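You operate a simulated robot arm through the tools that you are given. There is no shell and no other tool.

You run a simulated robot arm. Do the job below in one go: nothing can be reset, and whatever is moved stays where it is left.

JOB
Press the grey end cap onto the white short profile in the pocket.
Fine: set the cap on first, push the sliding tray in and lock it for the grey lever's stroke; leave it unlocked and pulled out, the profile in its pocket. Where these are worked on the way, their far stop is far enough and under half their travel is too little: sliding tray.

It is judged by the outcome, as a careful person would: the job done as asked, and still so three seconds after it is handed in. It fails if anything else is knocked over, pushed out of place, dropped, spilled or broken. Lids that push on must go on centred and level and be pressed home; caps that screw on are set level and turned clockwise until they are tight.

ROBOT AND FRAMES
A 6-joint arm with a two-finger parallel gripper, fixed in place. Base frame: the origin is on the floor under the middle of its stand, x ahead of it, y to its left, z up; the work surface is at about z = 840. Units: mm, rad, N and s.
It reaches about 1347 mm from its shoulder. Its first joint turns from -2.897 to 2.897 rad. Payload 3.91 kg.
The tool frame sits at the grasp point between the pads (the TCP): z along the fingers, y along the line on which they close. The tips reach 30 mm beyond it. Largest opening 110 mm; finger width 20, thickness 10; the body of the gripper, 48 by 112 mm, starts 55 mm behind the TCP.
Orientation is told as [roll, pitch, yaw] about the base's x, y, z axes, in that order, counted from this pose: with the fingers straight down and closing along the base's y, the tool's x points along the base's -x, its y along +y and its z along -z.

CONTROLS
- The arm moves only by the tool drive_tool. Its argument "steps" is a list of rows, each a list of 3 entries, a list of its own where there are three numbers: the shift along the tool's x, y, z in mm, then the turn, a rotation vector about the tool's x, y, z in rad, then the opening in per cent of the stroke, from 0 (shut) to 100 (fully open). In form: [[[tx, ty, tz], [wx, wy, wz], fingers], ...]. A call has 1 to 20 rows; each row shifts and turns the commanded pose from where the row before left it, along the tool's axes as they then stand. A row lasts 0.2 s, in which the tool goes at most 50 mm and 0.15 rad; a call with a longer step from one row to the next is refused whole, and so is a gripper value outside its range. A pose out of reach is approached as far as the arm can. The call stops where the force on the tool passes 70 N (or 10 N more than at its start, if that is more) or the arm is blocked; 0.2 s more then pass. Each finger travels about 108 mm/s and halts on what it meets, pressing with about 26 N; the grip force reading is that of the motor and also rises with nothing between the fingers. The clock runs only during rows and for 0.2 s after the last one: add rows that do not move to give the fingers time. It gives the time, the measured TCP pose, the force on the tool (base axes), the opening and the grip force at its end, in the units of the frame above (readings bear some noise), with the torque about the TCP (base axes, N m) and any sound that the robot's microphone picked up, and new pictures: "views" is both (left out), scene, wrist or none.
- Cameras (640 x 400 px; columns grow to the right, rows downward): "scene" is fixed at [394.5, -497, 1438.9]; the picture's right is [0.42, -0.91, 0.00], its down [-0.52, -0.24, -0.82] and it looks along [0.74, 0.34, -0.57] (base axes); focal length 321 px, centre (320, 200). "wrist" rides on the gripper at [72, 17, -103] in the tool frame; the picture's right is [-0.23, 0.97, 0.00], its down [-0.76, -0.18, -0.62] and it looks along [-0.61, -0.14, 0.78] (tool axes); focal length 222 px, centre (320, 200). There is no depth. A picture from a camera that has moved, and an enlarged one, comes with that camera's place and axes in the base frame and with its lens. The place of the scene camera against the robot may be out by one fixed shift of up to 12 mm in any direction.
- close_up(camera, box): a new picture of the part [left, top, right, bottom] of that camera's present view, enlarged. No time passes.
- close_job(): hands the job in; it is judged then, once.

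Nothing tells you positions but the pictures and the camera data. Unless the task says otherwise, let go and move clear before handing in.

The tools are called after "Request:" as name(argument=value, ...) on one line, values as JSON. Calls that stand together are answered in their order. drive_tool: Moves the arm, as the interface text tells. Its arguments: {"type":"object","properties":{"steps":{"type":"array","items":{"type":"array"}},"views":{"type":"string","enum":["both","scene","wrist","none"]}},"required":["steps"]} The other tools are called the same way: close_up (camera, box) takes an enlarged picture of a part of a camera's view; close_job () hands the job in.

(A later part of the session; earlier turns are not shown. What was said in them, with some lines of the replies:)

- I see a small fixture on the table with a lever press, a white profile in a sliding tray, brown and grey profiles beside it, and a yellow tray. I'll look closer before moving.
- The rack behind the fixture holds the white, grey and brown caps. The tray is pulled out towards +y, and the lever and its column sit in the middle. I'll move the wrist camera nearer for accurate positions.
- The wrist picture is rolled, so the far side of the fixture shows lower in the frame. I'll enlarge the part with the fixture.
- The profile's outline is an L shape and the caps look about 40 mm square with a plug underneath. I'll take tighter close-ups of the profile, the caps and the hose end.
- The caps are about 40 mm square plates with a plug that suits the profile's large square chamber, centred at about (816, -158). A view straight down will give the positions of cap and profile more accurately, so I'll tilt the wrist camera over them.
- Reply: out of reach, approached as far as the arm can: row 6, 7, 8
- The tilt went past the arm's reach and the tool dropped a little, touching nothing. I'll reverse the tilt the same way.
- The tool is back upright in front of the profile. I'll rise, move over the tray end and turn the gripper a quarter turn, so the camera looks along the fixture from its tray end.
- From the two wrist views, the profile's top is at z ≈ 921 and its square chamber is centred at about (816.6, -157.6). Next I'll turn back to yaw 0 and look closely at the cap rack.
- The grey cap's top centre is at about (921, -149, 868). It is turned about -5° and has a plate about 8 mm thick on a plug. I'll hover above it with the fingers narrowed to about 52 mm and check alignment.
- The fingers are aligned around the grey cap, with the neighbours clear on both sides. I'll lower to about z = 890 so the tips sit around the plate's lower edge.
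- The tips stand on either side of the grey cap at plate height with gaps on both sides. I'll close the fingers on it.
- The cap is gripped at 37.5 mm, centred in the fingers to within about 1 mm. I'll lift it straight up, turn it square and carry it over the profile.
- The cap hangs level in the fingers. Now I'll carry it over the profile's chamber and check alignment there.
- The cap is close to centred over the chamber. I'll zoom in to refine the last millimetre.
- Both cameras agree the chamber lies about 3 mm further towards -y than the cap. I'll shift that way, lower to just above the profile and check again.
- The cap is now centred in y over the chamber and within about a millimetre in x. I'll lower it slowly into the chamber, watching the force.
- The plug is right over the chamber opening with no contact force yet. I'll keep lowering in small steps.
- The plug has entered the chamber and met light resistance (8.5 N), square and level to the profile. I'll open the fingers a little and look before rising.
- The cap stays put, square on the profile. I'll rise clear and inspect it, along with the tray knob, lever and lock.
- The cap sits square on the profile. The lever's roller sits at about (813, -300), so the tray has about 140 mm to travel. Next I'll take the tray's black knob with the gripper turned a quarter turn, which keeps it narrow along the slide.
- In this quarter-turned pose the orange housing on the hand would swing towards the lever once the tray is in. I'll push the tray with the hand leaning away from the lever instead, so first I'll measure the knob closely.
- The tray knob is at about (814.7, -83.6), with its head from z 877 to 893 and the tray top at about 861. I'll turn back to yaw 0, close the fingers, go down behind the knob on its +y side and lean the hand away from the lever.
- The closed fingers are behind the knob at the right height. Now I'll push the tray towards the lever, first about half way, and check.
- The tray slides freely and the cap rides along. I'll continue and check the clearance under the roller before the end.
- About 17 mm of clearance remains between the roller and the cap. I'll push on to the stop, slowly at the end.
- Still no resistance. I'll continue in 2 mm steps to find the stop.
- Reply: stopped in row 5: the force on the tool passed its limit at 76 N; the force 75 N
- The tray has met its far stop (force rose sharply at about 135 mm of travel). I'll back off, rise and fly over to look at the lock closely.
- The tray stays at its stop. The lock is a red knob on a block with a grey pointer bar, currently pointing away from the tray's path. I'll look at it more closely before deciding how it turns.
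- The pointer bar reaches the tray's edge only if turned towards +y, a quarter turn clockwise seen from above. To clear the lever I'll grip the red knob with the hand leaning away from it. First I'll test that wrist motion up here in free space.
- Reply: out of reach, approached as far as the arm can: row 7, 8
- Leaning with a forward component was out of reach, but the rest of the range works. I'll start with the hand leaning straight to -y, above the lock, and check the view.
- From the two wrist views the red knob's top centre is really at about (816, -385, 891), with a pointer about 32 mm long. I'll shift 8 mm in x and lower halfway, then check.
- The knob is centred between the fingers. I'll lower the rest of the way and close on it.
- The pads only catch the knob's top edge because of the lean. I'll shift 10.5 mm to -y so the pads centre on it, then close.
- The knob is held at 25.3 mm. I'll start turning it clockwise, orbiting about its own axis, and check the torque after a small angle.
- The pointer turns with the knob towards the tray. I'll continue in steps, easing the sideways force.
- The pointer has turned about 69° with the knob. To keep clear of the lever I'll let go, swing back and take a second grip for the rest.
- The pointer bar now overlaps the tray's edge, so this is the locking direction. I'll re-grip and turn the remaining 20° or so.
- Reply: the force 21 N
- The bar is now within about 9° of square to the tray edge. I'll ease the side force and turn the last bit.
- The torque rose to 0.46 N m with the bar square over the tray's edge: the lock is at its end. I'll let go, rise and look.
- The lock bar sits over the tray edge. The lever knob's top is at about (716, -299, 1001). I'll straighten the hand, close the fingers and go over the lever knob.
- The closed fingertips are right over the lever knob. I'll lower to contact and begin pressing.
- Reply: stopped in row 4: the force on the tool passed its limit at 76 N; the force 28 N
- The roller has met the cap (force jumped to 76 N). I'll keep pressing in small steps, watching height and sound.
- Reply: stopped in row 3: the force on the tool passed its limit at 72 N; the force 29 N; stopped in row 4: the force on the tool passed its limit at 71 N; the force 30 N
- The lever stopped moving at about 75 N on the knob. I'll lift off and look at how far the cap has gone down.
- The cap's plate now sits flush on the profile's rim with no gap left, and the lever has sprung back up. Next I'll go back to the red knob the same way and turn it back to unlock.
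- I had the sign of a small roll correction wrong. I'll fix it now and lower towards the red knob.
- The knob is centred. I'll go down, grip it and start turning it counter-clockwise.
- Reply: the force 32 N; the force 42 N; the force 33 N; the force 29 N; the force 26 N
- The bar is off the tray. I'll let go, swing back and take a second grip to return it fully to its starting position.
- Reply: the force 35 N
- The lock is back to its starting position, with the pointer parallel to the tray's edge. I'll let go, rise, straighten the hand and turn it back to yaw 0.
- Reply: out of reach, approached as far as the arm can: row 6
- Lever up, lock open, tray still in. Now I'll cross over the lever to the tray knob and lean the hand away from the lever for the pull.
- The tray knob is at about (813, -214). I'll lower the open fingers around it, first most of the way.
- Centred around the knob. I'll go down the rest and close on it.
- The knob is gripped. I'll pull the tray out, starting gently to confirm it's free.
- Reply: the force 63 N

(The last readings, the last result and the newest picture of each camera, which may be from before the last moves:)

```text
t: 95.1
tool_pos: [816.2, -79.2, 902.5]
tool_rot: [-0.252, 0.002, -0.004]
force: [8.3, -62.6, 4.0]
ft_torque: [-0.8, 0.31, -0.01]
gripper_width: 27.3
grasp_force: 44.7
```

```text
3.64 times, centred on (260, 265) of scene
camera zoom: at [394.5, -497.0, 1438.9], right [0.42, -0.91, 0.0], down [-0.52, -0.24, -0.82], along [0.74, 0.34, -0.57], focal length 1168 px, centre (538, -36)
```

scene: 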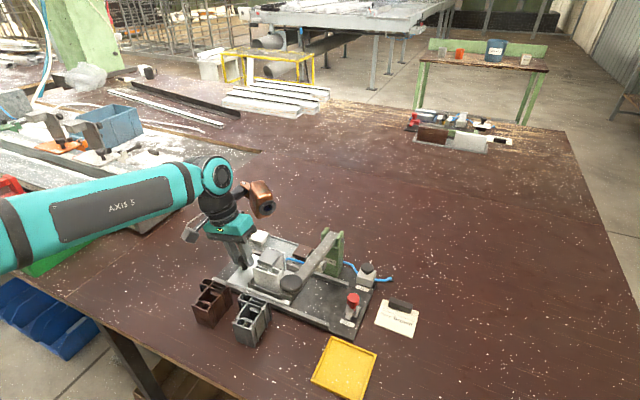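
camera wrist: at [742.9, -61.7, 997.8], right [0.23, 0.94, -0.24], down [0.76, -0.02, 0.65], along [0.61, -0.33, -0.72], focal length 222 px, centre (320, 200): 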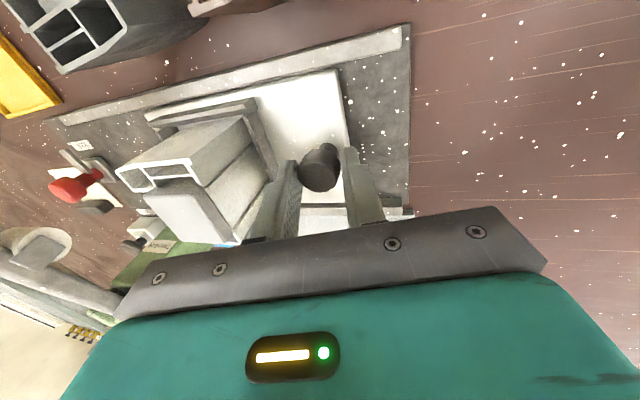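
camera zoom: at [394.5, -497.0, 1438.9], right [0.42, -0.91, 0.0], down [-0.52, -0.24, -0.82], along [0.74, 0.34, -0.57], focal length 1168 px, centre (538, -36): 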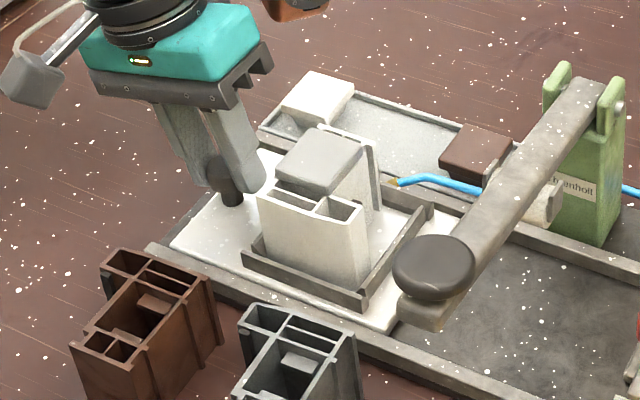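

The tray is at its outer stop again. I'll take off the load, let go and rise clear, then inspect the cap.

Request:
drive_tool(steps=[[[0, -2.9, 0.74], [0, 0, 0], 15], [[0, 0, 0], [0, 0, 0], 36], [[0, 0, 0], [0, 0, 0], 36], [[0, -6.2, -24], [0, 0, 0], 36], [[0, -12.3, -48], [0, 0, 0], 36], [[0, -12.3, -48], [0, 0, 0], 36], [[0, 0, 0], [-0.125, 0, 0], 36], [[0, 0, 0], [-0.125, 0, 0], 36], [[0, 0, 0], [0, 0, 0], 36]], views="both")

Request:
close_up(camera="scene", box=[220, 220, 310, 300])

Request:
close_up(camera="scene", box=[240, 235, 290, 275])

Request:
close_up(camera="wrist", box=[180, 60, 420, 210])

```text
t: 97.1
tool_pos: [815.0, -80.2, 1026.3]
tool_rot: [0.001, -0.001, -0.002]
force: [-0.4, -0.6, 1.2]
ft_torque: [-0.04, -0.01, 0.0]
gripper_width: 39.6
grasp_force: 0.0
camera wrist: at [742.2, -60.1, 1128.8], right [0.23, 0.97, 0.0], down [0.76, -0.18, 0.62], along [0.61, -0.14, -0.78], focal length 222 px, centre (320, 200)
```

scene: 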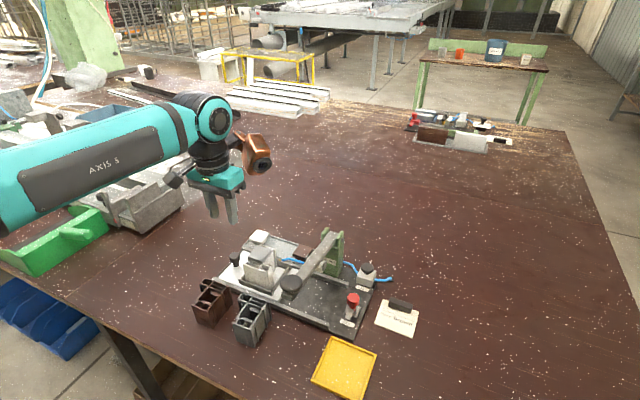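
wrist: 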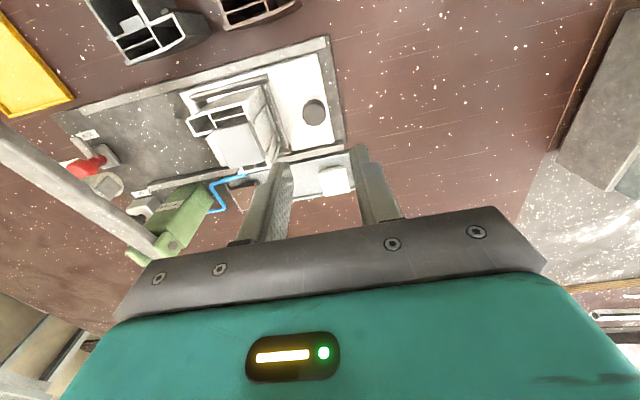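

```text
5.00 times, centred on (265, 260) of scene
camera zoom: at [394.5, -497.0, 1438.9], right [0.42, -0.91, 0.0], down [-0.52, -0.24, -0.82], along [0.74, 0.34, -0.57], focal length 1606 px, centre (595, -100)
```

zoom: 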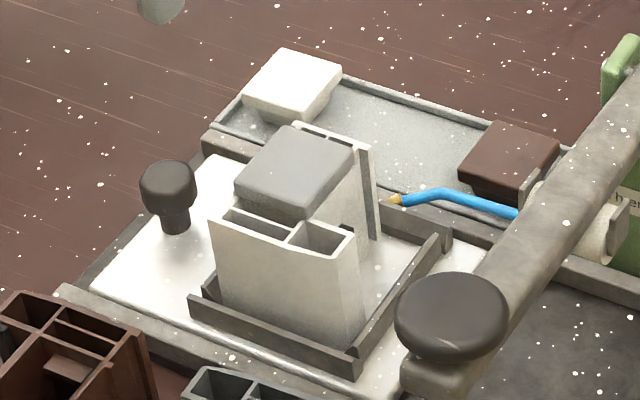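

```text
10.00 times, centred on (265, 255) of scene
camera zoom: at [394.5, -497.0, 1438.9], right [0.42, -0.91, 0.0], down [-0.52, -0.24, -0.82], along [0.74, 0.34, -0.57], focal length 3212 px, centre (870, -350)
```

zoom: 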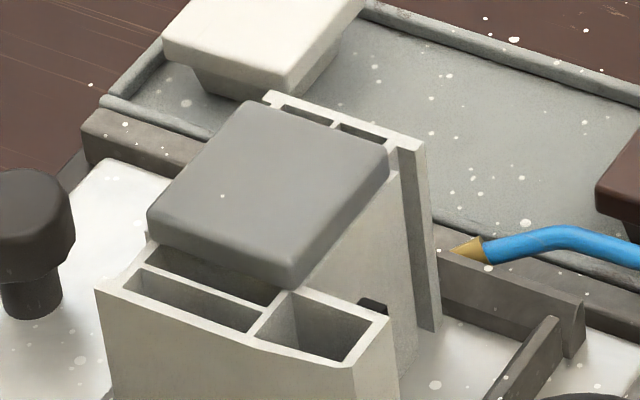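

```text
2.67 times, centred on (300, 135) of wrist
camera zoom: at [742.2, -60.1, 1128.8], right [0.23, 0.97, 0.0], down [0.76, -0.18, 0.62], along [0.61, -0.14, -0.78], focal length 592 px, centre (373, 373)
```

zoom: 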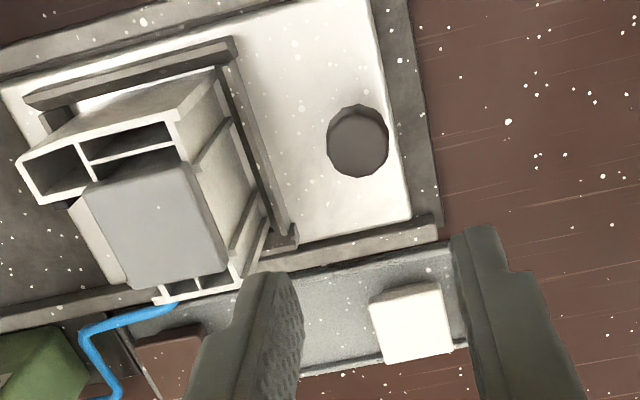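

Request:
close_up(camera="wrist", box=[185, 95, 275, 180])

Request:
close_up(camera="scene", box=[250, 245, 280, 270])

Request:
close_up(camera="scene", box=[180, 220, 440, 382])

```text
4.71 times, centred on (230, 138) of wrist
camera zoom: at [742.2, -60.1, 1128.8], right [0.23, 0.97, 0.0], down [0.76, -0.18, 0.62], along [0.61, -0.14, -0.78], focal length 1045 px, centre (744, 494)
```

zoom: 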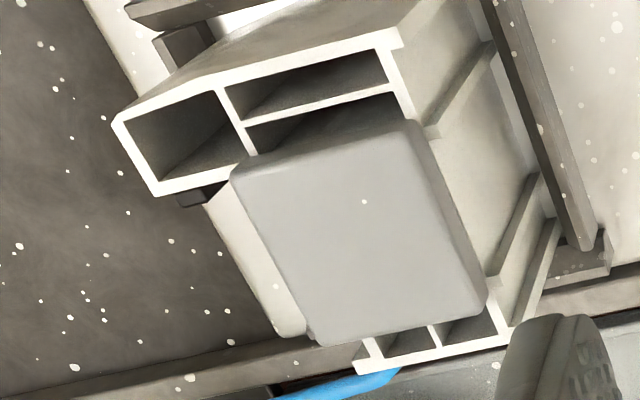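

```text
16.00 times, centred on (265, 258) of scene
camera zoom: at [394.5, -497.0, 1438.9], right [0.42, -0.91, 0.0], down [-0.52, -0.24, -0.82], along [0.74, 0.34, -0.57], focal length 5139 px, centre (1200, -720)
```

zoom: 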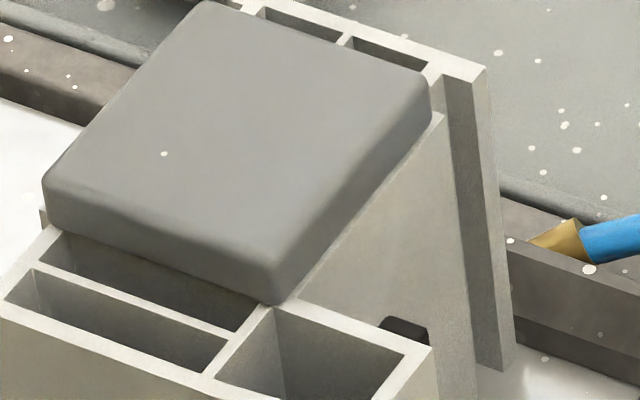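

```text
2.46 times, centred on (310, 301) of scene
camera zoom: at [394.5, -497.0, 1438.9], right [0.42, -0.91, 0.0], down [-0.52, -0.24, -0.82], along [0.74, 0.34, -0.57], focal length 791 px, centre (345, -49)
```

zoom: 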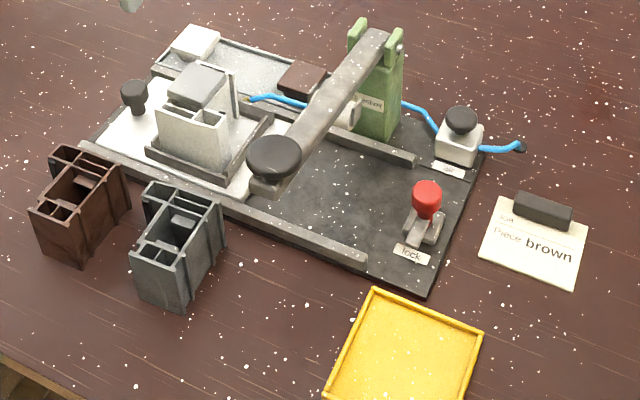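

The grey cap sits flush and level on the white profile. The tray is pulled out, the lock is open, the lever is up, and nothing else has moved. I'll move the arm well clear before handing in.

Request:
drive_tool(steps=[[[15, 0, -40], [0, 0, 0], 60], [[35, 0, -30], [0, 0, 0], 60], [[40, 0, 0], [0, 0, 0], 60], [[0, 0, 0], [0, 0, 0], 60], [[0, 0, 0], [0, 0, 0], 60]], views="both")

Request:
close_up(camera="scene", box=[210, 220, 320, 300])

```text
t: 98.3
tool_pos: [725.0, -76.2, 1096.5]
tool_rot: [-0.003, 0.0, -0.002]
force: [-0.2, 0.3, 0.1]
ft_torque: [0.0, 0.02, 0.03]
gripper_width: 65.8
grasp_force: 0.1
camera wrist: at [652.6, -58.2, 1199.1], right [0.23, 0.97, 0.0], down [0.76, -0.18, 0.62], along [0.61, -0.14, -0.78], focal length 222 px, centre (320, 200)
```

scene: 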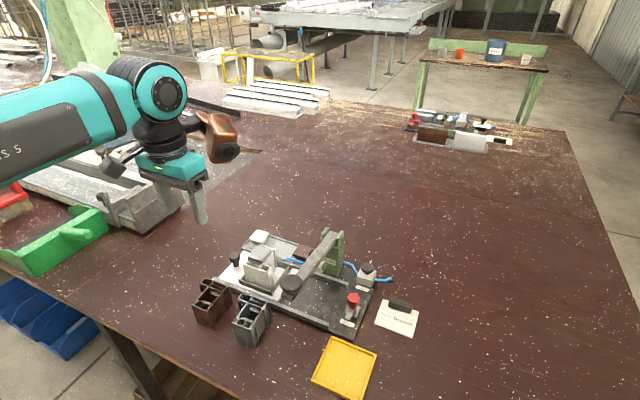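
wrist: 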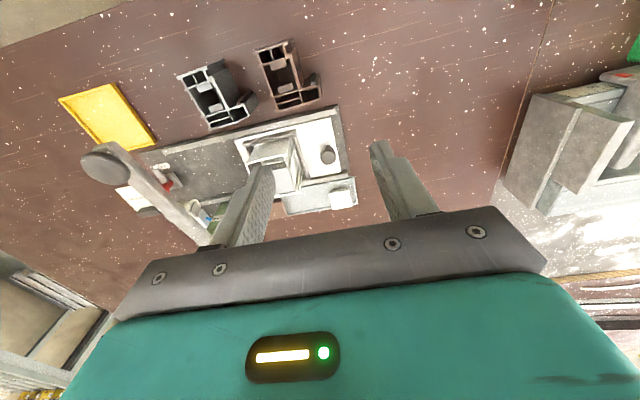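

```text
5.00 times, centred on (265, 260) of scene
camera zoom: at [394.5, -497.0, 1438.9], right [0.42, -0.91, 0.0], down [-0.52, -0.24, -0.82], along [0.74, 0.34, -0.57], focal length 1606 px, centre (595, -100)
```

zoom: 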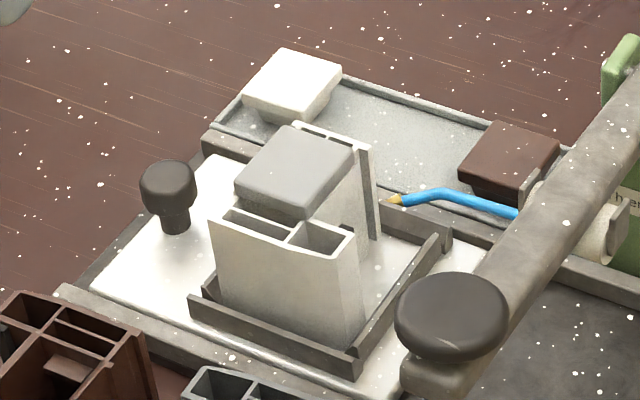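

The arm is clear and the work is settled: grey cap pressed home on the white profile in its pocket, tray pulled out and unlocked. I'm handing in the job.

Request:
close_job()

```text
The job is handed in.
```

The grey end cap is pressed onto the white short profile. From the pictures it sits flush on the rim, centred and level. I've handed the job in; no verdict has come back yet.

- **Sequence:** I set the cap on first, pushed the tray in to its far stop, and turned the red lock knob a quarter turn over the tray's edge. The lever then went down until it stopped hard, at about 75 N on its knob. The cap went about 3.5 mm further down under the lever, by the pictures.
- **How it was left:** The lock is back in its starting position and the tray is pulled out to its outer stop with the profile in its pocket. The lever sprang back up on its own, and the arm has let go and moved clear.
- **Job card:** The card beside the fixture says "Piece brown". I followed your instruction for the grey cap on the white profile instead.
- **Everything else:** I didn't touch the air valve. The brown and white caps and the other two profiles look unmoved.
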